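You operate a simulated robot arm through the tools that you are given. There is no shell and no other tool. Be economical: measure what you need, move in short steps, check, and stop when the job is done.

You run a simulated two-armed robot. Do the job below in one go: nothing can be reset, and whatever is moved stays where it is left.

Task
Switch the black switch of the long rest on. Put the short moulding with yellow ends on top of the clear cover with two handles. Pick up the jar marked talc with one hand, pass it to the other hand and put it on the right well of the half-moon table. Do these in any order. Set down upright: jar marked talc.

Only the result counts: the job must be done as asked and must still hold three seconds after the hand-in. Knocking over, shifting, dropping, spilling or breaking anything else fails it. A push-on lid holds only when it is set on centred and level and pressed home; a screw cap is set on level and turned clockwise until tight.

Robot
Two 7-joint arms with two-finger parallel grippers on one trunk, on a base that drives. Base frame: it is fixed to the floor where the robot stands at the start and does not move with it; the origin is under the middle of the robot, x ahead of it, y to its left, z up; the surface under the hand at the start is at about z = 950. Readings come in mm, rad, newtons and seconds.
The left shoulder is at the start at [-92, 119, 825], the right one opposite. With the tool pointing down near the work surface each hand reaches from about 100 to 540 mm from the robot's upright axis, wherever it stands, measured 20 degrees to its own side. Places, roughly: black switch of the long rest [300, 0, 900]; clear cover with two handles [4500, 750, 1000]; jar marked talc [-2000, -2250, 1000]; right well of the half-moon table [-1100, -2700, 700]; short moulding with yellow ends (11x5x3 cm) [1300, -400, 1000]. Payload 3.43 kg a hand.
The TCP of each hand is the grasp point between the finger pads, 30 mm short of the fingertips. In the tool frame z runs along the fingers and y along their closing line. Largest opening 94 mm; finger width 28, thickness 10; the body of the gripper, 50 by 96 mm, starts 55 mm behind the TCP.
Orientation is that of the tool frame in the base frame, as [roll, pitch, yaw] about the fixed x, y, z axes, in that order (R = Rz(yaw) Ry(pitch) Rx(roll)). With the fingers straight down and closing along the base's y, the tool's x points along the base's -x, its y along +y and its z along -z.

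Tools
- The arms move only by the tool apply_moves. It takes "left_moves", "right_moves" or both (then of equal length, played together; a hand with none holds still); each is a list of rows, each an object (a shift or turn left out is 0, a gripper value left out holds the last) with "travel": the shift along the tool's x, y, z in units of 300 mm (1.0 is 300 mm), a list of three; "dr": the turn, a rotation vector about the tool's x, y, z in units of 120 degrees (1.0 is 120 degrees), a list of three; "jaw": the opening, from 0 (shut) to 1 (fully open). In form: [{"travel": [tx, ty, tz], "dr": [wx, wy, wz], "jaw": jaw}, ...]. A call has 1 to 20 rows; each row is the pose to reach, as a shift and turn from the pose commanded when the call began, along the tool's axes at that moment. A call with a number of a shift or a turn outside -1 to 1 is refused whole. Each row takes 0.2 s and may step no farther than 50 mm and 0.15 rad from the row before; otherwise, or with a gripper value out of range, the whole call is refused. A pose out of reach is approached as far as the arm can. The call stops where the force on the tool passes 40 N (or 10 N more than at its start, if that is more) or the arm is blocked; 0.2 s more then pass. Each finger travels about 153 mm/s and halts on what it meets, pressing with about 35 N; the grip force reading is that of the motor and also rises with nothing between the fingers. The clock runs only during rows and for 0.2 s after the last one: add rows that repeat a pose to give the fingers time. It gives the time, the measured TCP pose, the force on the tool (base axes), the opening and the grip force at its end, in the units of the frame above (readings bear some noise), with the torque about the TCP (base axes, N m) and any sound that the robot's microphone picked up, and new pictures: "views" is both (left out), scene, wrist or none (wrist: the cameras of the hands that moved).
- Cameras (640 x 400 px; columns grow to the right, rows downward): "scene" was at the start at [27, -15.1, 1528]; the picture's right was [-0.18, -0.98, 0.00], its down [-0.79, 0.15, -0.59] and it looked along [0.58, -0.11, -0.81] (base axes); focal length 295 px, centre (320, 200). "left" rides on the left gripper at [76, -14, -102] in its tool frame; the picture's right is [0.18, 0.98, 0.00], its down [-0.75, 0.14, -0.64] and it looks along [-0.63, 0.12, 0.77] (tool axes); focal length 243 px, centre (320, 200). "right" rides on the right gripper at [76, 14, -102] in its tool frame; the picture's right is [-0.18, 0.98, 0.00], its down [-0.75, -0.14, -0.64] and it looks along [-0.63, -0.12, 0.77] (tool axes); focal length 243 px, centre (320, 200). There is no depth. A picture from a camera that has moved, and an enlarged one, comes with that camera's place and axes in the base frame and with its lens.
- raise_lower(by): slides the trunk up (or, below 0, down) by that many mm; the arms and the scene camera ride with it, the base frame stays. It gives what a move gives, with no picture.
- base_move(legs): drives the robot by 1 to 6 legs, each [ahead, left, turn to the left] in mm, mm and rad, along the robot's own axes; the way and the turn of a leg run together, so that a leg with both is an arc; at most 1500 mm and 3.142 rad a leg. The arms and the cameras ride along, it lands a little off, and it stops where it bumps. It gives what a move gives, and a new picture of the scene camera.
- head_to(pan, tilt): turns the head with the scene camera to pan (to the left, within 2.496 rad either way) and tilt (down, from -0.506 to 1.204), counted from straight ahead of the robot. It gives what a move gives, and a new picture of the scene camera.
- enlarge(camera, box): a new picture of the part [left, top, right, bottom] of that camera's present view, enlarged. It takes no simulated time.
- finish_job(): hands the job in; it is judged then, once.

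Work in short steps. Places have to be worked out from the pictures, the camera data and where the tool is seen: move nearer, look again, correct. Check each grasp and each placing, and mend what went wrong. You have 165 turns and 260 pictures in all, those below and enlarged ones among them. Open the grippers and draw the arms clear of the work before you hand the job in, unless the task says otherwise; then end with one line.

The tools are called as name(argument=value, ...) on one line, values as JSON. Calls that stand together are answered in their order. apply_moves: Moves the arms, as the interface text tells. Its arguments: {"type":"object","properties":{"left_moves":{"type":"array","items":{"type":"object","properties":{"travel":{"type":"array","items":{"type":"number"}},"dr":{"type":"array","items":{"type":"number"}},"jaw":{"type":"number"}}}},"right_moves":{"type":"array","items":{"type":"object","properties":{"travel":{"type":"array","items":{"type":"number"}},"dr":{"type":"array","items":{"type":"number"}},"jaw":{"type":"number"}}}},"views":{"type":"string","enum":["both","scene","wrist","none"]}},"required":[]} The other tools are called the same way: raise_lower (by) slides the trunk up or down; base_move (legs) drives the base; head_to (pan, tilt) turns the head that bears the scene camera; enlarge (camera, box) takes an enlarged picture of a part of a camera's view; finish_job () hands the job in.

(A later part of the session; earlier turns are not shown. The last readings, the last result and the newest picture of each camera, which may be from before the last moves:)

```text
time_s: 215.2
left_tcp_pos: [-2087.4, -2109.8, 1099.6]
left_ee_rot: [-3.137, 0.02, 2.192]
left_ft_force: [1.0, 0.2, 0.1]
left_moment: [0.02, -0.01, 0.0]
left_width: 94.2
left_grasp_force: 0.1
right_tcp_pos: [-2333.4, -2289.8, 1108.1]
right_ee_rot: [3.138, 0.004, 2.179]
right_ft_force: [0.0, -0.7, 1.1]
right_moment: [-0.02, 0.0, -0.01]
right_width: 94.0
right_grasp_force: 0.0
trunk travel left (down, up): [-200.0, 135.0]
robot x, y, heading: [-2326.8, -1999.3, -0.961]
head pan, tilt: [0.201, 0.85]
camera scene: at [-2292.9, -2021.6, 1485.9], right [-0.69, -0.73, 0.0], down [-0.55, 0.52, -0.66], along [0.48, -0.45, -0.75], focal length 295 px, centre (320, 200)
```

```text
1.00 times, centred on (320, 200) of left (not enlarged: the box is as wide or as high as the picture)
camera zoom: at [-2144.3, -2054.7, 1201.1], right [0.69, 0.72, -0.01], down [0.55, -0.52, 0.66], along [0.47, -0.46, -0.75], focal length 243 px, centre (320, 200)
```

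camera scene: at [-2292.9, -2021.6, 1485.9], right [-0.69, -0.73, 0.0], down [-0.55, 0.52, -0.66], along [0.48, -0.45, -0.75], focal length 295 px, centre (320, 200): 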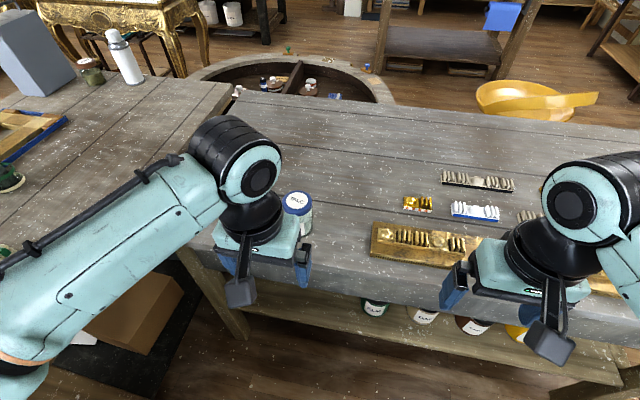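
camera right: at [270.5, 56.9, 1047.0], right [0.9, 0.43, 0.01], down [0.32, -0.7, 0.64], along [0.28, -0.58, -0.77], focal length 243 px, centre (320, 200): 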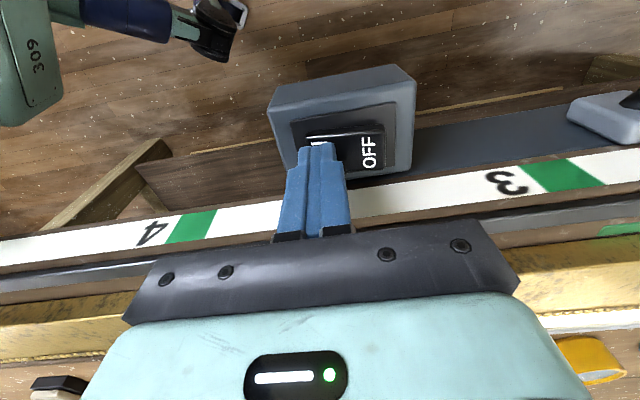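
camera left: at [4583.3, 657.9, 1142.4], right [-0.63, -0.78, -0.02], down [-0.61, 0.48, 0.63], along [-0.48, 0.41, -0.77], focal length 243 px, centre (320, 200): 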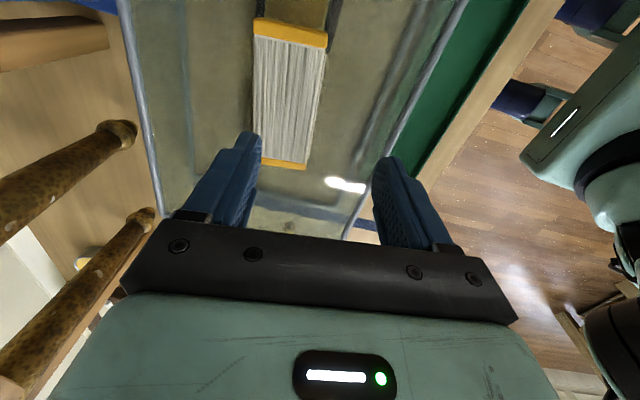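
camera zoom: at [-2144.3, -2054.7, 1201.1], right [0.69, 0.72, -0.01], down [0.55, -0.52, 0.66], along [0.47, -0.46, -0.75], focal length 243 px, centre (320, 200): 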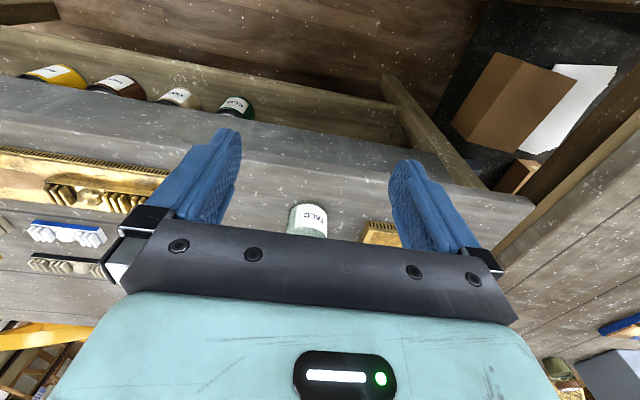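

Lid ≈65 mm wide, jar ≈95 mm tall, bench top ≈905. Plan: left hand grips it low with the tool tilted nearly horizontal (25° below), later the right takes the lid from above. I back the base 70 mm for wrist room.

base_move(legs=[[-70, 0, 0]])

```text
time_s: 216.2
left_tcp_pos: [-2129.0, -2049.9, 1099.2]
left_ee_rot: [-3.137, 0.02, 2.193]
left_ft_force: [-0.6, -1.2, 0.1]
left_moment: [-0.02, 0.0, 0.01]
left_width: 93.8
left_grasp_force: 0.0
right_tcp_pos: [-2376.1, -2227.5, 1108.5]
right_ee_rot: [3.137, 0.006, 2.183]
right_ft_force: [-0.3, -0.1, 0.4]
right_moment: [-0.03, -0.01, -0.04]
right_width: 94.0
right_grasp_force: 0.0
trunk travel left (down, up): [-200.0, 135.0]
robot x, y, heading: [-2364.4, -1943.1, -0.959]
head pan, tilt: [0.201, 0.85]
camera scene: at [-2335.1, -1961.7, 1485.9], right [-0.69, -0.73, 0.0], down [-0.55, 0.52, -0.66], along [0.48, -0.45, -0.75], focal length 295 px, centre (320, 200)
```

scene: 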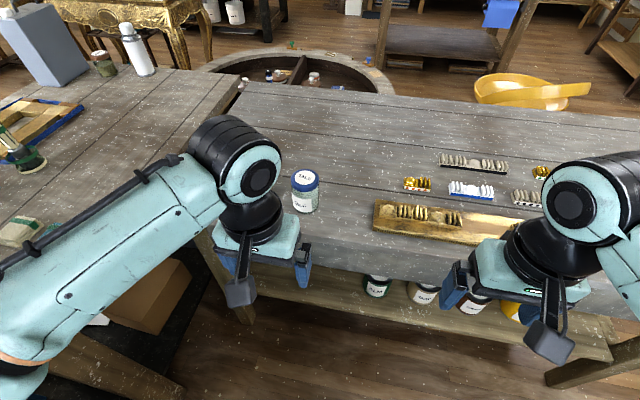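

Jar stands clear. I tilt the left tool forward by 65° while moving to a pre-grasp point 130 mm short of the jar.

apply_moves(left_moves=[{"travel": [-0.05, 0.007, 0.0], "dr": [0, -0.06, 0]}, {"travel": [-0.11, 0.014, 0.02], "dr": [0, -0.12, 0]}, {"travel": [-0.17, 0.021, 0.04], "dr": [0, -0.18, 0]}, {"travel": [-0.23, 0.028, 0.06], "dr": [0, -0.24, 0]}, {"travel": [-0.3, 0.035, 0.1], "dr": [0, -0.3, 0]}, {"travel": [-0.37, 0.042, 0.16], "dr": [0, -0.36, 0]}, {"travel": [-0.44, 0.049, 0.22], "dr": [0, -0.42, 0]}, {"travel": [-0.51, 0.056, 0.28], "dr": [0, -0.48, 0]}, {"travel": [-0.567, 0.063, 0.34], "dr": [0, -0.5417, 0]}, {"travel": [-0.567, 0.063, 0.34], "dr": [0, -0.5417, 0]}])

```text
time_s: 218.4
left_tcp_pos: [-2013.8, -2178.8, 1000.7]
left_ee_rot: [-3.127, 1.156, 2.207]
left_ft_force: [-0.6, 0.4, -0.7]
left_moment: [-0.01, 0.01, -0.02]
left_width: 93.9
left_grasp_force: 0.1
right_tcp_pos: [-2375.7, -2228.9, 1108.5]
right_ee_rot: [3.137, 0.004, 2.182]
right_ft_force: [0.6, -0.1, 0.5]
right_moment: [-0.02, -0.02, 0.01]
right_width: 93.9
right_grasp_force: 0.0
trunk travel left (down, up): [-200.0, 135.0]
robot x, y, heading: [-2362.2, -1941.1, -0.955]
head pan, tilt: [0.201, 0.85]
camera scene: at [-2334.9, -1962.2, 1485.8], right [-0.69, -0.73, 0.0], down [-0.55, 0.52, -0.66], along [0.48, -0.45, -0.75], focal length 295 px, centre (320, 200)
camera left: at [-2098.3, -2086.4, 972.9], right [0.75, 0.63, -0.17], down [-0.05, 0.32, 0.95], along [0.66, -0.71, 0.27], focal length 243 px, centre (320, 200)
```

scene: 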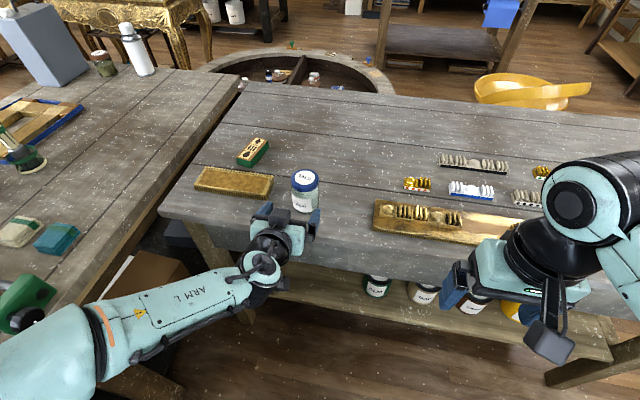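
left: 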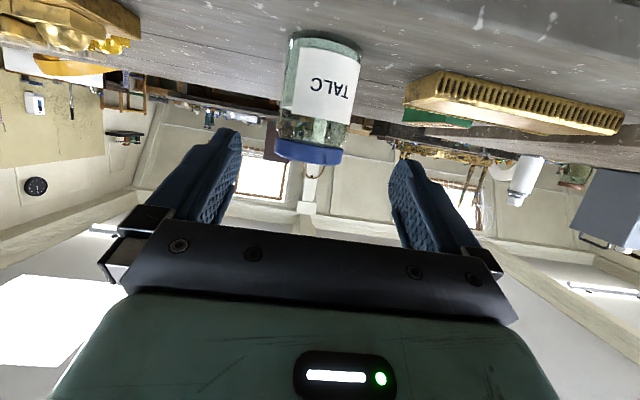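

Both cameras agree: jar axis [-1948,-2275], z 904–1000. I advance along the tool axis with jaws at 80 mm.

apply_moves(left_moves=[{"travel": [0.022, -0.014, 0.05], "jaw": 0.86}, {"travel": [0.022, -0.014, 0.12], "jaw": 0.86}, {"travel": [0.022, -0.014, 0.2], "jaw": 0.86}, {"travel": [0.022, -0.014, 0.28], "jaw": 0.86}, {"travel": [0.022, -0.014, 0.34], "jaw": 0.86}, {"travel": [0.022, -0.014, 0.39], "jaw": 0.86}, {"travel": [0.022, -0.014, 0.434], "jaw": 0.86}, {"travel": [0.022, -0.014, 0.434], "jaw": 0.86}])

```text
time_s: 220.2
left_tcp_pos: [-1948.8, -2276.3, 941.3]
left_ee_rot: [-3.126, 1.155, 2.208]
left_ft_force: [0.1, 0.0, 0.9]
left_moment: [-0.03, -0.01, -0.03]
left_width: 80.9
left_grasp_force: 0.0
right_tcp_pos: [-2374.8, -2228.1, 1108.9]
right_ee_rot: [3.139, 0.006, 2.181]
right_ft_force: [0.1, -0.3, 0.4]
right_moment: [0.01, -0.01, 0.01]
right_width: 93.9
right_grasp_force: 0.2
trunk travel left (down, up): [-200.0, 135.0]
robot x, y, heading: [-2367.1, -1942.0, -0.962]
head pan, tilt: [0.201, 0.85]
camera scene: at [-2334.6, -1962.4, 1485.8], right [-0.69, -0.73, 0.0], down [-0.55, 0.52, -0.66], along [0.48, -0.45, -0.75], focal length 295 px, centre (320, 200)
camera left: at [-2033.9, -2184.1, 913.6], right [0.75, 0.63, -0.17], down [-0.05, 0.32, 0.95], along [0.66, -0.71, 0.27], focal length 243 px, centre (320, 200)
```

scene: 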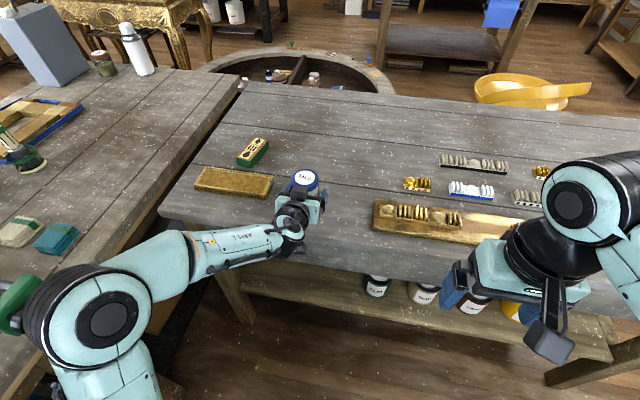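
left: 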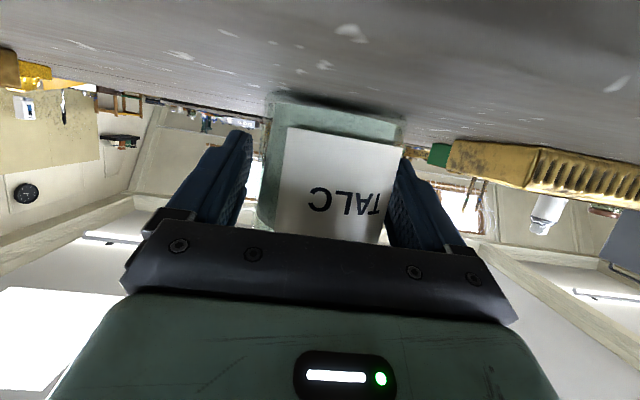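

The jar is between the fingers, a few mm off-centre. I shift 4 mm, close, and lift 60 mm.

apply_moves(left_moves=[{"travel": [0, 0.013, 0], "jaw": 0.86}, {"travel": [0, 0.013, 0], "jaw": 0.55}, {"travel": [0, 0.013, 0], "jaw": 0.55}, {"travel": [0, 0.013, 0], "jaw": 0.55}, {"travel": [-0.06, 0.013, -0.026], "jaw": 0.55}, {"travel": [-0.12, 0.013, -0.053], "jaw": 0.55}, {"travel": [-0.18, 0.013, -0.08], "jaw": 0.55}, {"travel": [-0.18, 0.013, -0.08], "jaw": 0.55}])

```text
time_s: 222.0
left_tcp_pos: [-1945.6, -2273.7, 1001.0]
left_ee_rot: [-3.125, 1.152, 2.208]
left_ft_force: [0.7, -0.2, -4.5]
left_moment: [-0.01, 0.02, -0.02]
left_width: 71.2
left_grasp_force: 34.9
right_tcp_pos: [-2374.7, -2229.2, 1107.9]
right_ee_rot: [3.138, 0.004, 2.182]
right_ft_force: [0.4, -0.1, -0.3]
right_moment: [0.02, 0.05, -0.03]
right_width: 93.9
right_grasp_force: 0.2
trunk travel left (down, up): [-200.0, 135.0]
robot x, y, heading: [-2367.3, -1939.1, -0.957]
head pan, tilt: [0.201, 0.85]
camera scene: at [-2334.1, -1962.8, 1485.8], right [-0.69, -0.73, 0.0], down [-0.55, 0.52, -0.66], along [0.48, -0.45, -0.75], focal length 295 px, centre (320, 200)
camera left: at [-2030.7, -2182.4, 973.8], right [0.75, 0.63, -0.17], down [-0.05, 0.31, 0.95], along [0.66, -0.71, 0.27], focal length 243 px, centre (320, 200)
```

scene: 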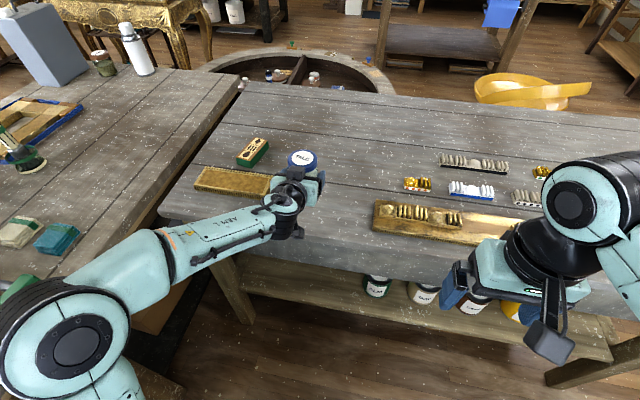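
left: 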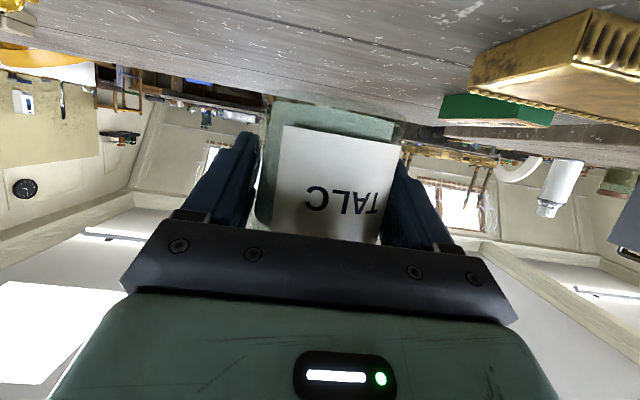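

Jar is gripped (71 mm, ~0.45 kg). I lift it a little more, then back off and sideslip right to give the left elbow room.

apply_moves(left_moves=[{"travel": [-0.1, 0, -0.045]}, {"travel": [-0.2, 0, -0.09]}, {"travel": [-0.27, 0, -0.12]}, {"travel": [-0.27, 0, -0.12]}], views="none")

base_move(legs=[[-100, -100, 0], [0, -200, 0]])

```text
time_s: 223.0
left_tcp_pos: [-1945.3, -2275.5, 1087.1]
left_ee_rot: [-3.128, 1.152, 2.208]
left_ft_force: [0.7, 0.1, -3.8]
left_moment: [0.03, 0.02, 0.02]
left_width: 70.9
left_grasp_force: 35.2
right_tcp_pos: [-2375.1, -2228.8, 1107.6]
right_ee_rot: [3.138, 0.005, 2.18]
right_ft_force: [0.1, 0.9, 0.2]
right_moment: [-0.02, -0.03, 0.0]
right_width: 94.0
right_grasp_force: 0.2
trunk travel left (down, up): [-200.0, 135.0]
robot x, y, heading: [-2366.4, -1940.7, -0.958]
head pan, tilt: [0.201, 0.85]
```

```text
time_s: 226.6
left_tcp_pos: [-2250.3, -2368.8, 1087.6]
left_ee_rot: [-3.127, 1.154, 2.207]
left_ft_force: [-0.3, 0.0, -3.5]
left_moment: [0.01, -0.02, 0.03]
left_width: 71.2
left_grasp_force: 34.6
right_tcp_pos: [-2681.2, -2324.1, 1107.7]
right_ee_rot: [3.138, 0.005, 2.186]
right_ft_force: [0.1, 0.0, 0.1]
right_moment: [-0.03, 0.0, -0.01]
right_width: 94.0
right_grasp_force: 0.0
trunk travel left (down, up): [-200.0, 135.0]
robot x, y, heading: [-2671.4, -2037.5, -0.958]
head pan, tilt: [0.201, 0.85]
camera scene: at [-2640.6, -2057.8, 1485.8], right [-0.69, -0.73, 0.0], down [-0.55, 0.52, -0.66], along [0.48, -0.45, -0.75], focal length 295 px, centre (320, 200)
```

scene: 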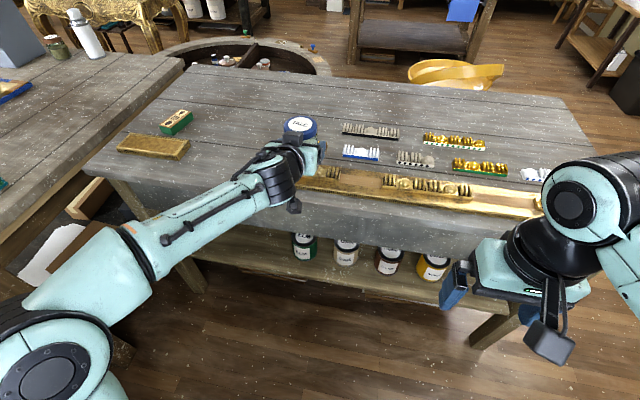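

Now I bring the jar to the middle in front (ahead ~400 mm) with the left hand.

apply_moves(left_moves=[{"travel": [0.03, -0.085, -0.069]}, {"travel": [0.06, -0.17, -0.137]}, {"travel": [0.09, -0.255, -0.206]}, {"travel": [0.12, -0.34, -0.274]}, {"travel": [0.151, -0.423, -0.343]}, {"travel": [0.151, -0.423, -0.343]}], views="scene")

enlarge(camera="scene", box=[240, 100, 440, 225])

```text
time_s: 228.0
left_tcp_pos: [-2419.5, -2353.9, 1089.6]
left_ee_rot: [-3.129, 1.153, 2.209]
left_ft_force: [0.1, 0.8, -4.3]
left_moment: [-0.01, 0.01, 0.01]
left_width: 71.0
left_grasp_force: 34.7
right_tcp_pos: [-2680.5, -2323.7, 1107.9]
right_ee_rot: [3.139, 0.004, 2.185]
right_ft_force: [0.3, 1.4, 0.0]
right_moment: [0.0, 0.02, 0.01]
right_width: 93.9
right_grasp_force: 0.0
trunk travel left (down, up): [-200.0, 135.0]
robot x, y, heading: [-2672.9, -2035.4, -0.956]
head pan, tilt: [0.201, 0.85]
camera scene: at [-2640.1, -2057.6, 1485.8], right [-0.69, -0.73, 0.0], down [-0.55, 0.52, -0.66], along [0.48, -0.45, -0.75], focal length 295 px, centre (320, 200)
```

scene: 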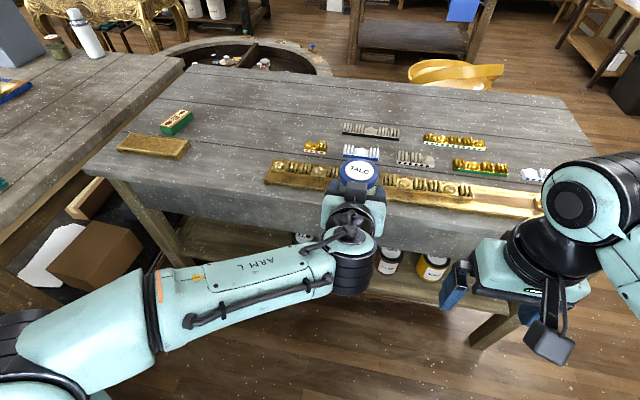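

```text
3.20 times, centred on (340, 162) of scene
camera zoom: at [-2640.1, -2057.6, 1485.8], right [-0.69, -0.73, 0.0], down [-0.55, 0.52, -0.66], along [0.48, -0.45, -0.75], focal length 943 px, centre (256, 320)
```

zoom: 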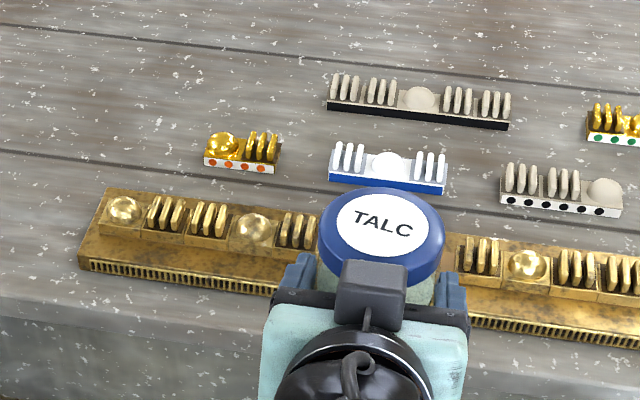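

The jar's lid centre is at ~[-2422,-2351,1149] over the left hand. I bring the open right hand above it, going up first.

apply_moves(right_moves=[{"travel": [0, 0, -0.15], "jaw": 1}, {"travel": [0, 0, -0.3], "jaw": 1}, {"travel": [0, 0.02, -0.42], "jaw": 1}, {"travel": [-0.1, 0.13, -0.45], "jaw": 1}, {"travel": [-0.2, 0.24, -0.45], "jaw": 1}, {"travel": [-0.3, 0.35, -0.45], "jaw": 1}, {"travel": [-0.4, 0.45, -0.45], "jaw": 1}, {"travel": [-0.5, 0.56, -0.45], "jaw": 1}, {"travel": [-0.578, 0.651, -0.45], "jaw": 1}, {"travel": [-0.578, 0.651, -0.38], "jaw": 1}, {"travel": [-0.578, 0.651, -0.38], "jaw": 1}])

```text
time_s: 229.6
left_tcp_pos: [-2408.8, -2351.3, 1083.7]
left_ee_rot: [3.134, 1.141, 2.213]
left_ft_force: [-0.4, 0.3, -4.0]
left_moment: [-0.01, -0.02, 0.02]
left_width: 71.0
left_grasp_force: 35.3
right_tcp_pos: [-2537.8, -2310.6, 1190.9]
right_ee_rot: [-3.136, 0.084, 2.257]
right_ft_force: [-3.1, -20.0, -1.5]
right_moment: [-0.68, 0.15, -0.57]
right_width: 85.3
right_grasp_force: 0.2
right hand out of reach, approached as far as the arm can: row 2, 3, 4, 5, 6, 7, 8
trunk travel left (down, up): [-200.0, 135.0]
robot x, y, heading: [-2670.6, -2034.3, -0.956]
head pan, tilt: [0.201, 0.85]
stopped in row 8 (right hand): the force on the tool passed its limit at 57 N (the readings are from after the stop); the commanded pose is now the measured one
camera scene: at [-2639.4, -2058.7, 1485.8], right [-0.69, -0.73, 0.0], down [-0.55, 0.52, -0.66], along [0.48, -0.45, -0.75], focal length 295 px, centre (320, 200)
camera right: at [-2579.9, -2235.1, 1285.7], right [0.88, 0.48, 0.01], down [0.33, -0.63, 0.7], along [0.34, -0.62, -0.71], focal length 243 px, centre (320, 200)
```

scene: 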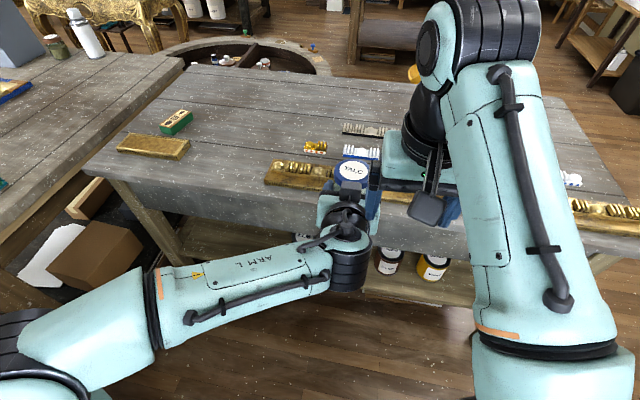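
right: 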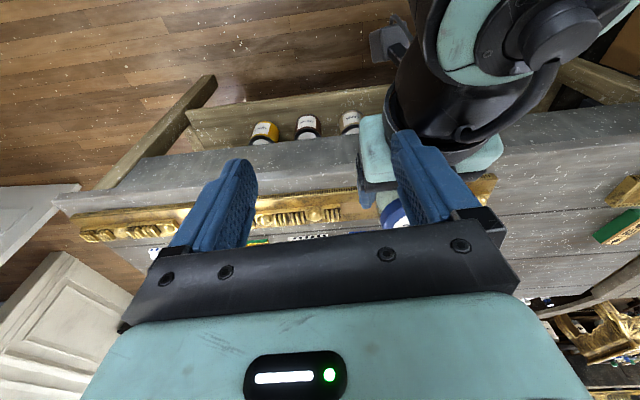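

The right arm can't reach that high and touched the left gripper; the jar is still held. I withdraw the right hand sideways.

apply_moves(right_moves=[{"travel": [0.0, -0.1, 0]}, {"travel": [0.0, -0.25, 0]}, {"travel": [0.0, -0.4, 0.05]}, {"travel": [0, -0.5, 0.1]}, {"travel": [0, -0.5, 0.1]}], views="none")

enlarge(camera="scene", box=[240, 100, 440, 225])

```text
time_s: 230.8
left_tcp_pos: [-2409.7, -2350.9, 1082.0]
left_ee_rot: [3.135, 1.141, 2.214]
left_ft_force: [-1.2, 0.2, -4.0]
left_moment: [-0.01, -0.02, 0.03]
left_width: 70.8
left_grasp_force: 35.4
right_tcp_pos: [-2651.0, -2401.8, 1161.1]
right_ee_rot: [-3.136, 0.079, 2.267]
right_ft_force: [-0.2, -0.3, 0.9]
right_moment: [0.0, 0.0, 0.0]
right_width: 94.0
right_grasp_force: 0.0
trunk travel left (down, up): [-200.0, 135.0]
robot x, y, heading: [-2669.7, -2038.6, -0.955]
head pan, tilt: [0.201, 0.85]
```

```text
3.20 times, centred on (340, 162) of scene
camera zoom: at [-2640.1, -2057.2, 1485.8], right [-0.69, -0.73, 0.0], down [-0.55, 0.52, -0.66], along [0.48, -0.45, -0.75], focal length 943 px, centre (256, 320)
```

zoom: 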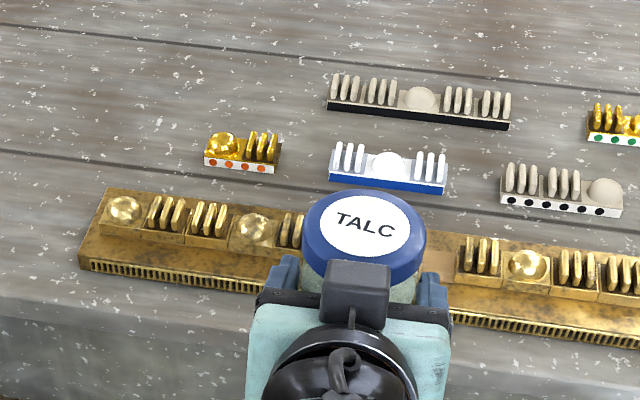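

Jar still firmly held. I lower the left hand 130 mm (clear of the bench) and level the right hand.

apply_moves(left_moves=[{"travel": [0.066, 0, 0.03]}, {"travel": [0.132, 0, 0.06]}, {"travel": [0.198, 0, 0.09]}, {"travel": [0.264, 0, 0.12]}, {"travel": [0.33, 0, 0.15]}, {"travel": [0.395, 0, 0.18]}, {"travel": [0.395, 0, 0.18]}], right_moves=[{"travel": [0, 0, 0.04], "dr": [0, 0.013, 0.013]}, {"travel": [0, 0, 0.08], "dr": [0, 0.026, 0.026]}, {"travel": [0, 0, 0.12], "dr": [0, 0.0377, 0.039]}, {"travel": [0, 0, 0.16], "dr": [0, 0.0377, 0.039]}, {"travel": [0, 0, 0.2], "dr": [0, 0.0377, 0.039]}, {"travel": [0, 0, 0.2], "dr": [0, 0.0377, 0.039]}, {"travel": [0, 0, 0.2], "dr": [0, 0.0377, 0.039]}], views="scene")

enlarge(camera="scene", box=[240, 120, 480, 270])

```text
time_s: 232.4
left_tcp_pos: [-2408.7, -2349.7, 952.8]
left_ee_rot: [3.133, 1.14, 2.213]
left_ft_force: [-0.4, -0.5, -4.4]
left_moment: [0.0, 0.01, 0.0]
left_width: 70.8
left_grasp_force: 35.0
right_tcp_pos: [-2647.7, -2406.4, 1102.6]
right_ee_rot: [-3.141, 0.001, 2.183]
right_ft_force: [0.3, -0.4, 0.2]
right_moment: [0.0, 0.02, 0.01]
right_width: 94.3
right_grasp_force: 0.1
trunk travel left (down, up): [-200.0, 135.0]
robot x, y, heading: [-2671.3, -2033.4, -0.958]
head pan, tilt: [0.201, 0.85]
camera scene: at [-2640.4, -2057.3, 1485.8], right [-0.69, -0.73, 0.0], down [-0.55, 0.52, -0.66], along [0.48, -0.45, -0.75], focal length 295 px, centre (320, 200)
```

scene: 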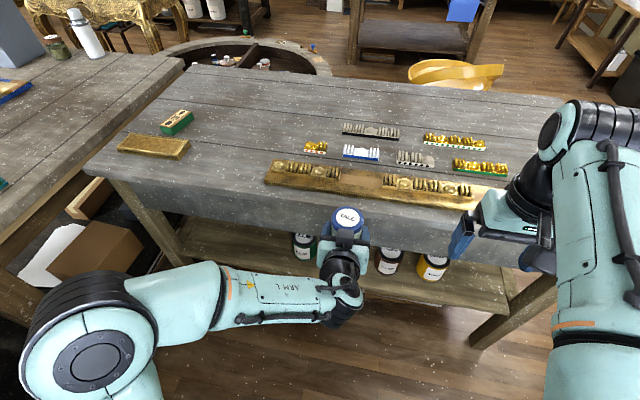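

```text
2.67 times, centred on (360, 195) of scene
camera zoom: at [-2640.4, -2057.3, 1485.8], right [-0.69, -0.73, 0.0], down [-0.55, 0.52, -0.66], along [0.48, -0.45, -0.75], focal length 786 px, centre (213, 213)
```

zoom: 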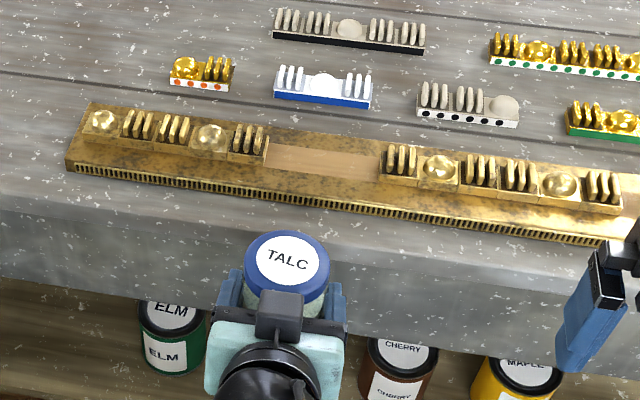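

Lid centre now [-2410,-2351.5,1012]. I bring the right hand over it at z≈1100.

apply_moves(right_moves=[{"travel": [-0.05, 0.126, 0]}, {"travel": [-0.1, 0.252, 0]}, {"travel": [-0.15, 0.378, 0]}, {"travel": [-0.2, 0.504, 0]}, {"travel": [-0.25, 0.63, 0]}, {"travel": [-0.305, 0.756, 0]}, {"travel": [-0.305, 0.756, 0.02]}, {"travel": [-0.305, 0.756, 0.02]}])

```text
time_s: 234.2
left_tcp_pos: [-2408.8, -2350.1, 952.4]
left_ee_rot: [3.135, 1.141, 2.212]
left_ft_force: [0.3, 0.3, -3.3]
left_moment: [-0.03, -0.04, -0.01]
left_width: 71.5
left_grasp_force: 34.5
right_tcp_pos: [-2425.1, -2337.4, 1081.3]
right_ee_rot: [-3.14, 0.004, 2.182]
right_ft_force: [0.2, -0.7, -0.2]
right_moment: [-0.01, -0.02, 0.0]
right_width: 94.0
right_grasp_force: 0.0
right hand out of reach, approached as far as the arm can: row 5, 6, 7, 8
trunk travel left (down, up): [-200.0, 135.0]
robot x, y, heading: [-2672.2, -2037.5, -0.957]
head pan, tilt: [0.201, 0.85]
camera scene: at [-2640.1, -2056.8, 1485.8], right [-0.69, -0.73, 0.0], down [-0.55, 0.52, -0.66], along [0.48, -0.45, -0.75], focal length 295 px, centre (320, 200)
camera right: at [-2457.3, -2265.9, 1182.7], right [0.91, 0.41, 0.0], down [0.32, -0.7, 0.64], along [0.27, -0.59, -0.76], focal length 243 px, centre (320, 200)
```

scene: 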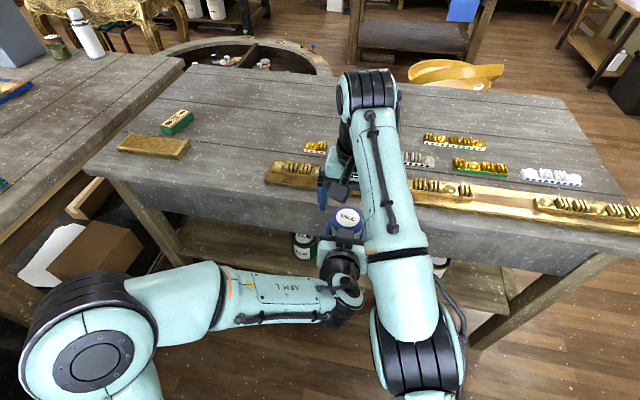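
right: 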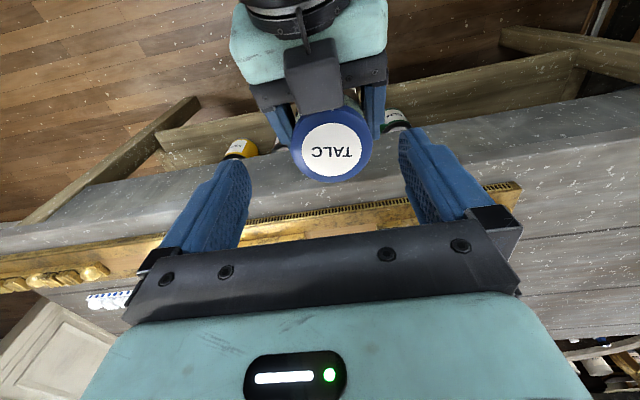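

Right fingers straddle the lid. I lower partway and check alignment.

apply_moves(right_moves=[{"travel": [0, 0, 0.05]}, {"travel": [0, 0, 0.1]}, {"travel": [0, 0, 0.14]}, {"travel": [0, 0, 0.17]}, {"travel": [0, 0, 0.17]}])

```text
time_s: 235.4
left_tcp_pos: [-2410.8, -2349.8, 951.6]
left_ee_rot: [3.134, 1.141, 2.214]
left_ft_force: [-0.7, -0.1, -3.0]
left_moment: [-0.01, -0.02, -0.01]
left_width: 71.0
left_grasp_force: 34.8
right_tcp_pos: [-2425.9, -2339.3, 1030.4]
right_ee_rot: [3.139, 0.003, 2.184]
right_ft_force: [0.1, -0.1, 0.8]
right_moment: [0.03, 0.03, 0.02]
right_width: 93.8
right_grasp_force: 0.0
trunk travel left (down, up): [-200.0, 135.0]
robot x, y, heading: [-2675.0, -2035.1, -0.958]
head pan, tilt: [0.201, 0.85]
camera scene: at [-2640.4, -2057.4, 1485.8], right [-0.69, -0.73, 0.0], down [-0.55, 0.52, -0.66], along [0.48, -0.45, -0.75], focal length 295 px, centre (320, 200)
camera right: at [-2458.5, -2267.2, 1131.5], right [0.91, 0.41, 0.0], down [0.32, -0.7, 0.64], along [0.27, -0.59, -0.77], focal length 243 px, centre (320, 200)
```

scene: 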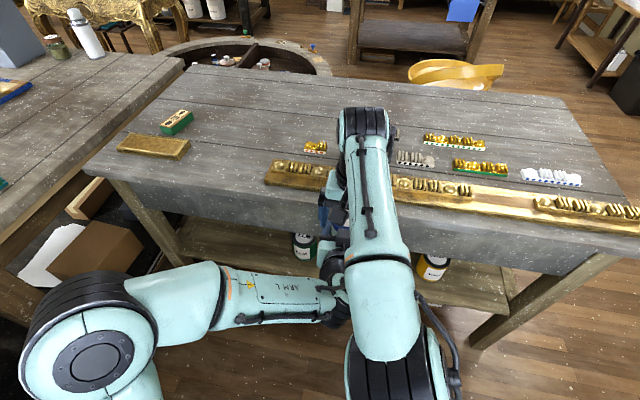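
right: 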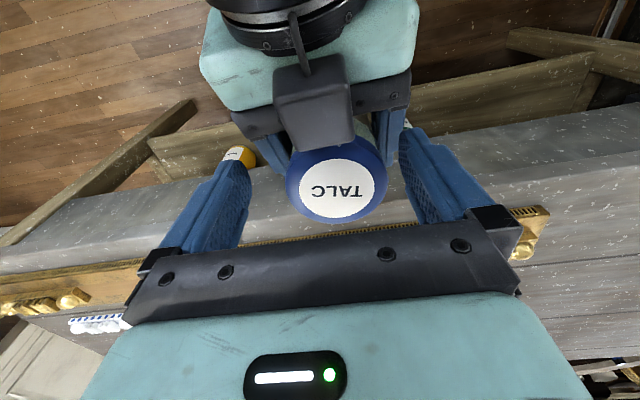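

Commanded pose had stuck 17 mm short; I shift ahead ~20 mm and left ~8 mm to centre on the lid, then descend 18 mm.

apply_moves(right_moves=[{"travel": [-0.03, 0.013, 0]}, {"travel": [-0.065, 0.025, 0]}, {"travel": [-0.065, 0.025, 0.03]}, {"travel": [-0.065, 0.025, 0.06]}, {"travel": [-0.065, 0.025, 0.06]}], views="wrist")

```text
time_s: 236.6
left_tcp_pos: [-2409.6, -2349.7, 952.5]
left_ee_rot: [3.134, 1.14, 2.212]
left_ft_force: [-0.2, 0.1, -4.9]
left_moment: [-0.01, 0.0, -0.03]
left_width: 70.9
left_grasp_force: 34.9
right_tcp_pos: [-2409.6, -2350.5, 1011.6]
right_ee_rot: [-3.141, 0.002, 2.183]
right_ft_force: [0.0, -0.2, 0.0]
right_moment: [0.01, -0.02, 0.01]
right_width: 94.0
right_grasp_force: 0.1
trunk travel left (down, up): [-200.0, 135.0]
robot x, y, heading: [-2671.6, -2034.4, -0.963]
head pan, tilt: [0.201, 0.85]
camera right: at [-2441.5, -2279.0, 1113.4], right [0.91, 0.42, 0.0], down [0.32, -0.7, 0.64], along [0.27, -0.59, -0.77], focal length 243 px, centre (320, 200)
```

right: 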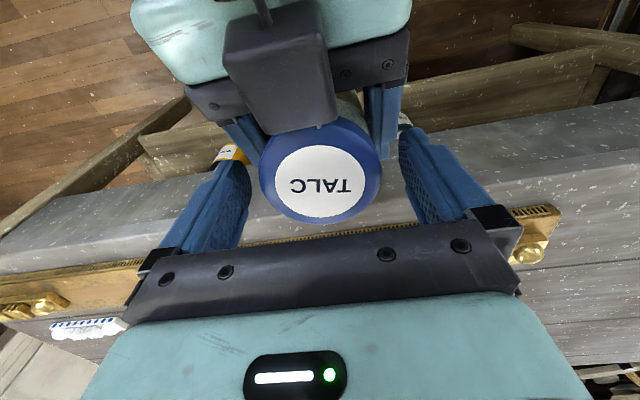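

Lid is laterally centred; I nudge the right hand 6 mm back and close on the lid.

apply_moves(right_moves=[{"travel": [0.02, 0, 0], "jaw": 1}, {"travel": [0.02, 0, 0], "jaw": 0.8}, {"travel": [0.02, 0, 0], "jaw": 0.55}, {"travel": [0.02, 0, 0], "jaw": 0.55}, {"travel": [0.02, 0, 0], "jaw": 0.55}], views="wrist")

```text
time_s: 237.8
left_tcp_pos: [-2409.2, -2350.5, 952.9]
left_ee_rot: [3.136, 1.141, 2.214]
left_ft_force: [-1.4, 1.1, -2.6]
left_moment: [0.02, 0.04, -0.07]
left_width: 71.1
left_grasp_force: 35.0
right_tcp_pos: [-2412.6, -2345.7, 1010.9]
right_ee_rot: [3.139, 0.003, 2.183]
right_ft_force: [0.3, -0.3, 0.5]
right_moment: [-0.07, -0.08, 0.04]
right_width: 68.4
right_grasp_force: 35.1
trunk travel left (down, up): [-200.0, 135.0]
robot x, y, heading: [-2671.8, -2037.9, -0.957]
head pan, tilt: [0.201, 0.85]
camera right: at [-2444.7, -2274.1, 1113.4], right [0.91, 0.41, 0.0], down [0.32, -0.7, 0.64], along [0.27, -0.58, -0.77], focal length 243 px, centre (320, 200)
```

right: 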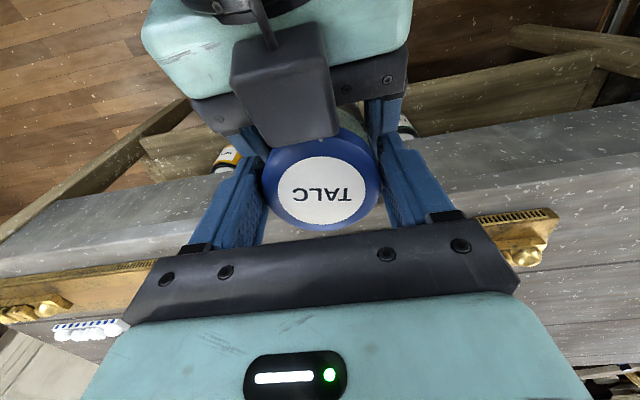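

Right grips at 68 mm. Before releasing the left, I pull up 4 mm with the right to test that lid and jar are one solid piece.

apply_moves(right_moves=[{"travel": [0, 0, -0.007]}, {"travel": [0, 0, -0.014]}, {"travel": [0, 0, -0.014]}], views="none")

```text
time_s: 238.6
left_tcp_pos: [-2409.6, -2351.5, 955.1]
left_ee_rot: [3.137, 1.148, 2.214]
left_ft_force: [-4.0, 3.2, 19.8]
left_moment: [0.01, -0.03, -0.01]
left_width: 71.0
left_grasp_force: 35.2
right_tcp_pos: [-2413.4, -2346.4, 1014.8]
right_ee_rot: [3.141, 0.001, 2.184]
right_ft_force: [3.8, -3.0, -23.6]
right_moment: [-0.1, -0.13, 0.0]
right_width: 68.6
right_grasp_force: 34.8
trunk travel left (down, up): [-200.0, 135.0]
robot x, y, heading: [-2672.8, -2038.8, -0.954]
head pan, tilt: [0.201, 0.85]
```

Solid: the right holds 23 N without slip. I relax the strain, open the left, and withdraw it back along its axis.

apply_moves(right_moves=[{"travel": [0, 0, 0.009]}, {"travel": [0, 0, 0.009]}, {"travel": [0, 0, 0.009]}, {"travel": [0, 0, 0.009]}, {"travel": [0, 0, 0.009]}], left_moves=[{"travel": [0, 0, 0]}, {"jaw": 0.86}, {"jaw": 0.86}, {"jaw": 0.86}, {"travel": [0, 0, -0.02], "jaw": 0.86}], views="wrist")

```text
time_s: 239.8
left_tcp_pos: [-2412.0, -2346.7, 955.7]
left_ee_rot: [3.133, 1.143, 2.213]
left_ft_force: [-0.2, 0.7, 0.3]
left_moment: [0.02, 0.0, -0.01]
left_width: 81.1
left_grasp_force: 0.2
right_tcp_pos: [-2413.9, -2345.2, 1013.8]
right_ee_rot: [3.139, 0.002, 2.184]
right_ft_force: [0.5, 0.3, -3.3]
right_moment: [-0.01, -0.02, -0.02]
right_width: 68.7
right_grasp_force: 34.8
trunk travel left (down, up): [-200.0, 135.0]
robot x, y, heading: [-2673.9, -2036.5, -0.956]
head pan, tilt: [0.201, 0.85]
camera right: at [-2445.3, -2274.3, 1115.3], right [0.91, 0.41, 0.0], down [0.32, -0.7, 0.64], along [0.27, -0.58, -0.77], focal length 243 px, centre (320, 200)
camera left: at [-2499.9, -2254.8, 929.1], right [0.74, 0.66, -0.16], down [-0.05, 0.3, 0.95], along [0.67, -0.69, 0.26], focal length 243 px, centre (320, 200)
```

right: 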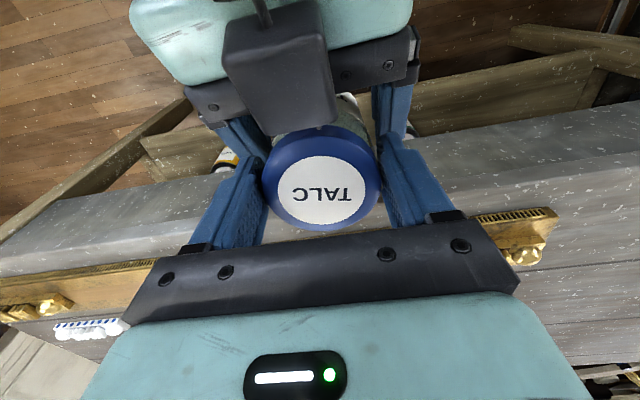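
left: 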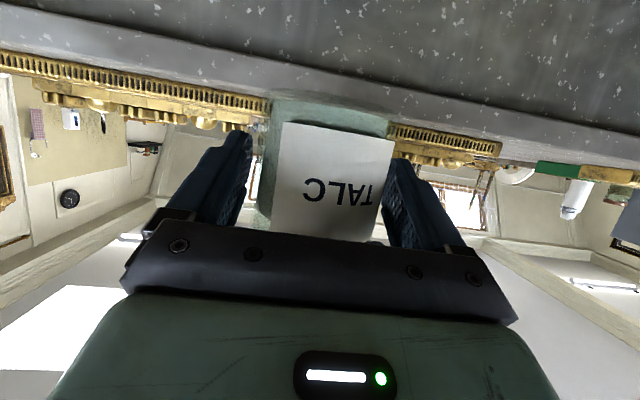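

The right hand bears the jar. I withdraw the left horizontally backward, then out to the left.

apply_moves(left_moves=[{"travel": [0.04, 0, -0.09]}, {"travel": [0.08, 0, -0.18]}, {"travel": [0.12, 0, -0.27]}, {"travel": [0.15, 0.02, -0.34]}, {"travel": [0.15, 0.15, -0.34]}, {"travel": [0.15, 0.3, -0.34]}, {"travel": [0.15, 0.45, -0.34]}, {"travel": [0.15, 0.6, -0.34]}, {"travel": [0.15, 0.6, -0.34]}])

```text
time_s: 241.8
left_tcp_pos: [-2321.2, -2167.0, 981.2]
left_ee_rot: [3.132, 1.141, 2.212]
left_ft_force: [0.2, 0.2, -0.2]
left_moment: [0.0, -0.03, -0.01]
left_width: 80.7
left_grasp_force: 0.0
left hand out of reach, approached as far as the arm can: row 5, 6, 7, 8, 9
right_tcp_pos: [-2412.3, -2345.7, 1014.7]
right_ee_rot: [3.139, 0.001, 2.182]
right_ft_force: [0.8, 0.4, -3.0]
right_moment: [0.01, -0.01, 0.01]
right_width: 68.7
right_grasp_force: 35.0
trunk travel left (down, up): [-200.0, 135.0]
robot x, y, heading: [-2671.5, -2038.2, -0.956]
head pan, tilt: [0.201, 0.85]
camera scene: at [-2640.5, -2057.9, 1485.8], right [-0.69, -0.73, 0.0], down [-0.55, 0.52, -0.66], along [0.48, -0.45, -0.75], focal length 295 px, centre (320, 200)
camera left: at [-2408.2, -2076.2, 954.6], right [0.74, 0.66, -0.16], down [-0.05, 0.3, 0.95], along [0.67, -0.69, 0.25], focal length 243 px, centre (320, 200)
```

scene: 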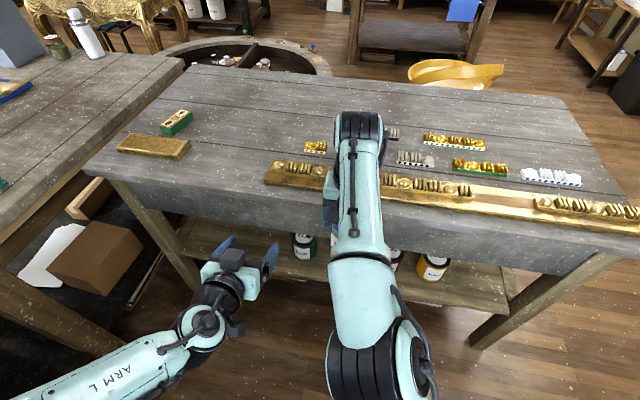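
left: 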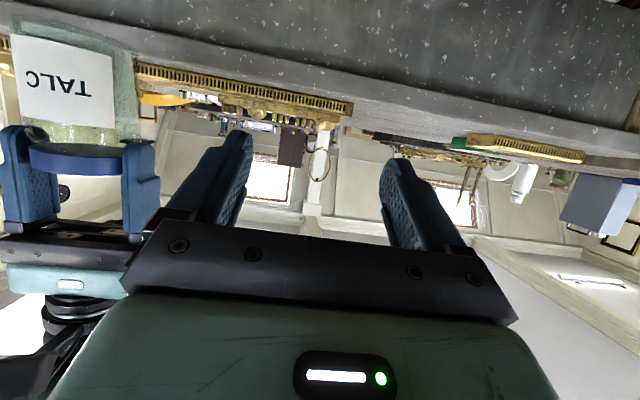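

Handover done. I bring the left hand back to pointing down and the right (with jar) to its side, then raise the trunk for travel.

apply_moves(left_moves=[{"travel": [-0.04, 0, -0.018], "dr": [0, 0.06, 0]}, {"travel": [-0.08, 0, -0.036], "dr": [0, 0.12, 0]}, {"travel": [-0.12, 0, -0.054], "dr": [0, 0.18, 0]}, {"travel": [-0.16, 0, -0.072], "dr": [0, 0.24, 0]}, {"travel": [-0.2, 0, -0.09], "dr": [0, 0.3, 0]}, {"travel": [-0.24, 0, -0.11], "dr": [0, 0.36, 0]}, {"travel": [-0.28, 0, -0.13], "dr": [0, 0.42, 0]}, {"travel": [-0.32, 0, -0.15], "dr": [0, 0.48, 0]}, {"travel": [-0.365, 0, -0.164], "dr": [0, 0.54, 0]}, {"travel": [-0.365, 0, -0.164], "dr": [0, 0.54, 0]}], right_moves=[{"travel": [0.0, -0.07, -0.02]}, {"travel": [0.0, -0.14, -0.04]}, {"travel": [0.04, -0.21, -0.06]}, {"travel": [0.08, -0.28, -0.08]}, {"travel": [0.12, -0.35, -0.1]}, {"travel": [0.16, -0.42, -0.12]}, {"travel": [0.2, -0.49, -0.14]}, {"travel": [0.24, -0.55, -0.16]}, {"travel": [0.28, -0.58, -0.18]}, {"travel": [0.28, -0.58, -0.18]}], views="none")

raise_lower(by=90)

head_to(pan=-0.3, tilt=0.75)

```text
time_s: 244.0
left_tcp_pos: [-2319.0, -2166.9, 1098.0]
left_ee_rot: [3.137, 0.011, 2.218]
left_ft_force: [-0.5, -0.1, 0.1]
left_moment: [-0.01, -0.01, -0.03]
left_width: 80.8
left_grasp_force: 0.2
left hand out of reach, approached as far as the arm can: row 2
right_tcp_pos: [-2604.7, -2376.4, 1064.9]
right_ee_rot: [-3.141, 0.001, 2.183]
right_ft_force: [0.8, -0.1, -5.0]
right_moment: [-0.04, 0.01, 0.01]
right_width: 68.8
right_grasp_force: 34.8
trunk travel left (down, up): [-200.0, 135.0]
robot x, y, heading: [-2670.4, -2038.8, -0.958]
head pan, tilt: [0.201, 0.85]
```

```text
time_s: 245.2
left_tcp_pos: [-2319.9, -2166.9, 1187.4]
left_ee_rot: [3.138, 0.01, 2.219]
left_ft_force: [-0.6, -0.4, -0.5]
left_moment: [-0.01, -0.05, 0.0]
left_width: 80.7
left_grasp_force: 0.1
right_tcp_pos: [-2604.0, -2376.5, 1156.4]
right_ee_rot: [3.14, 0.0, 2.183]
right_ft_force: [0.4, -0.2, -4.4]
right_moment: [0.02, -0.01, -0.01]
right_width: 68.5
right_grasp_force: 34.9
trunk travel left (down, up): [-290.0, 45.0]
robot x, y, heading: [-2670.1, -2036.9, -0.955]
head pan, tilt: [0.201, 0.85]
```

```text
time_s: 246.2
left_tcp_pos: [-2319.5, -2167.9, 1187.3]
left_ee_rot: [3.139, 0.009, 2.222]
left_ft_force: [0.7, -0.3, 0.4]
left_moment: [0.01, -0.01, -0.03]
left_width: 80.8
left_grasp_force: 0.1
right_tcp_pos: [-2604.3, -2378.8, 1158.3]
right_ee_rot: [3.141, 0.003, 2.183]
right_ft_force: [0.1, -0.5, -4.5]
right_moment: [0.03, 0.01, -0.02]
right_width: 68.6
right_grasp_force: 34.9
trunk travel left (down, up): [-290.0, 45.0]
robot x, y, heading: [-2670.0, -2036.6, -0.955]
head pan, tilt: [-0.3, 0.75]
camera scene: at [-2672.8, -2081.0, 1586.1], right [-0.95, -0.31, 0.0], down [-0.21, 0.65, -0.73], along [0.23, -0.7, -0.68], focal length 295 px, centre (320, 200)
```

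scene: 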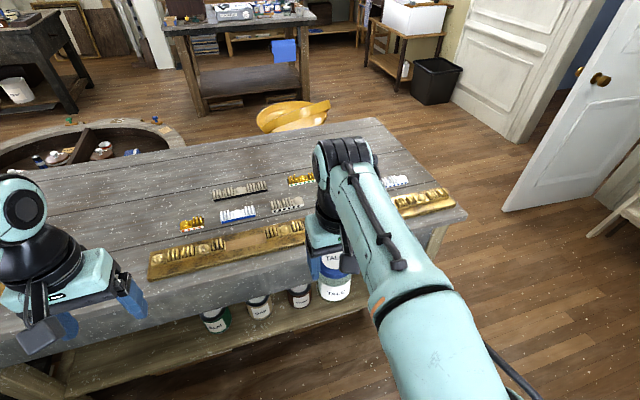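

The jar is secure. I drive back out of the pocket: slightly ahead, right past the bench end, turn, then out to the aisle.

base_move(legs=[[140, 0, -0.015], [0, -1190, 0], [0, 0, -1.571], [0, 1200, 0]])

head_to(pan=1.0, tilt=0.6)

```text
time_s: 272.1
left_tcp_pos: [-3025.7, -4177.2, 1187.1]
left_ee_rot: [3.138, 0.012, 0.63]
left_ft_force: [0.5, 0.5, -0.3]
left_moment: [0.0, 0.04, 0.03]
left_width: 81.0
left_grasp_force: 0.1
right_tcp_pos: [-3228.6, -3888.1, 1157.6]
right_ee_rot: [3.139, 0.001, 0.593]
right_ft_force: [-0.3, 1.1, -4.1]
right_moment: [0.0, 0.0, -0.01]
right_width: 68.9
right_grasp_force: 34.9
trunk travel left (down, up): [-290.0, 45.0]
robot x, y, heading: [-2885.5, -3825.2, -2.545]
head pan, tilt: [-0.3, 0.75]
camera scene: at [-2931.2, -3827.6, 1586.1], right [-0.29, 0.96, 0.0], down [0.65, 0.2, -0.73], along [-0.7, -0.21, -0.68], focal length 295 px, centre (320, 200)
```

scene: 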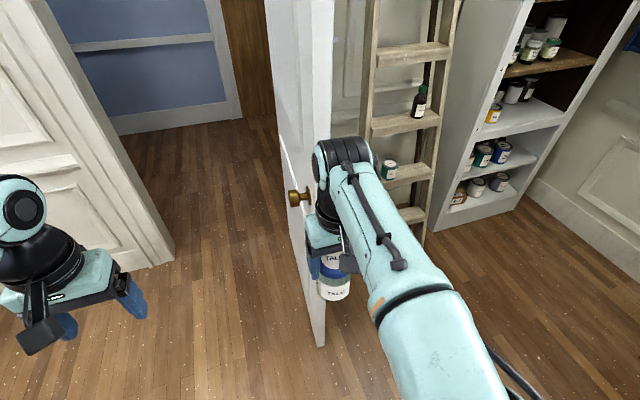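

```text
time_s: 273.6
left_tcp_pos: [-3025.3, -4176.2, 1188.0]
left_ee_rot: [3.139, 0.009, 0.63]
left_ft_force: [-0.2, -0.1, -0.3]
left_moment: [-0.01, 0.02, 0.04]
left_width: 80.8
left_grasp_force: 0.1
right_tcp_pos: [-3229.1, -3888.6, 1156.5]
right_ee_rot: [3.139, 0.002, 0.594]
right_ft_force: [0.0, -0.5, -3.9]
right_moment: [-0.01, -0.02, -0.02]
right_width: 68.7
right_grasp_force: 35.6
trunk travel left (down, up): [-290.0, 45.0]
robot x, y, heading: [-2888.7, -3830.2, -2.546]
head pan, tilt: [1.0, 0.6]
camera scene: at [-2849.9, -3891.9, 1599.0], right [-1.0, -0.02, 0.0], down [-0.01, 0.56, -0.83], along [0.02, -0.82, -0.57], focal length 295 px, centre (320, 200)
```

scene: 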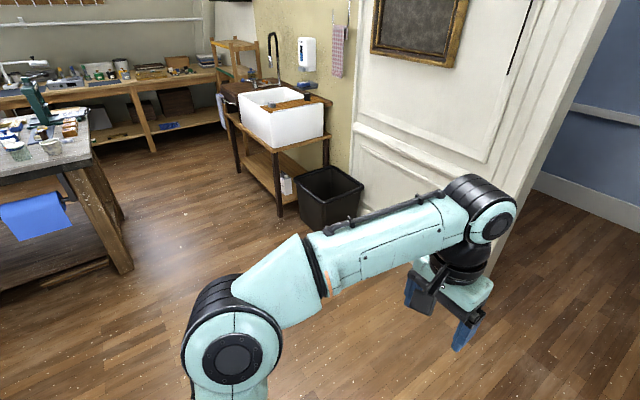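

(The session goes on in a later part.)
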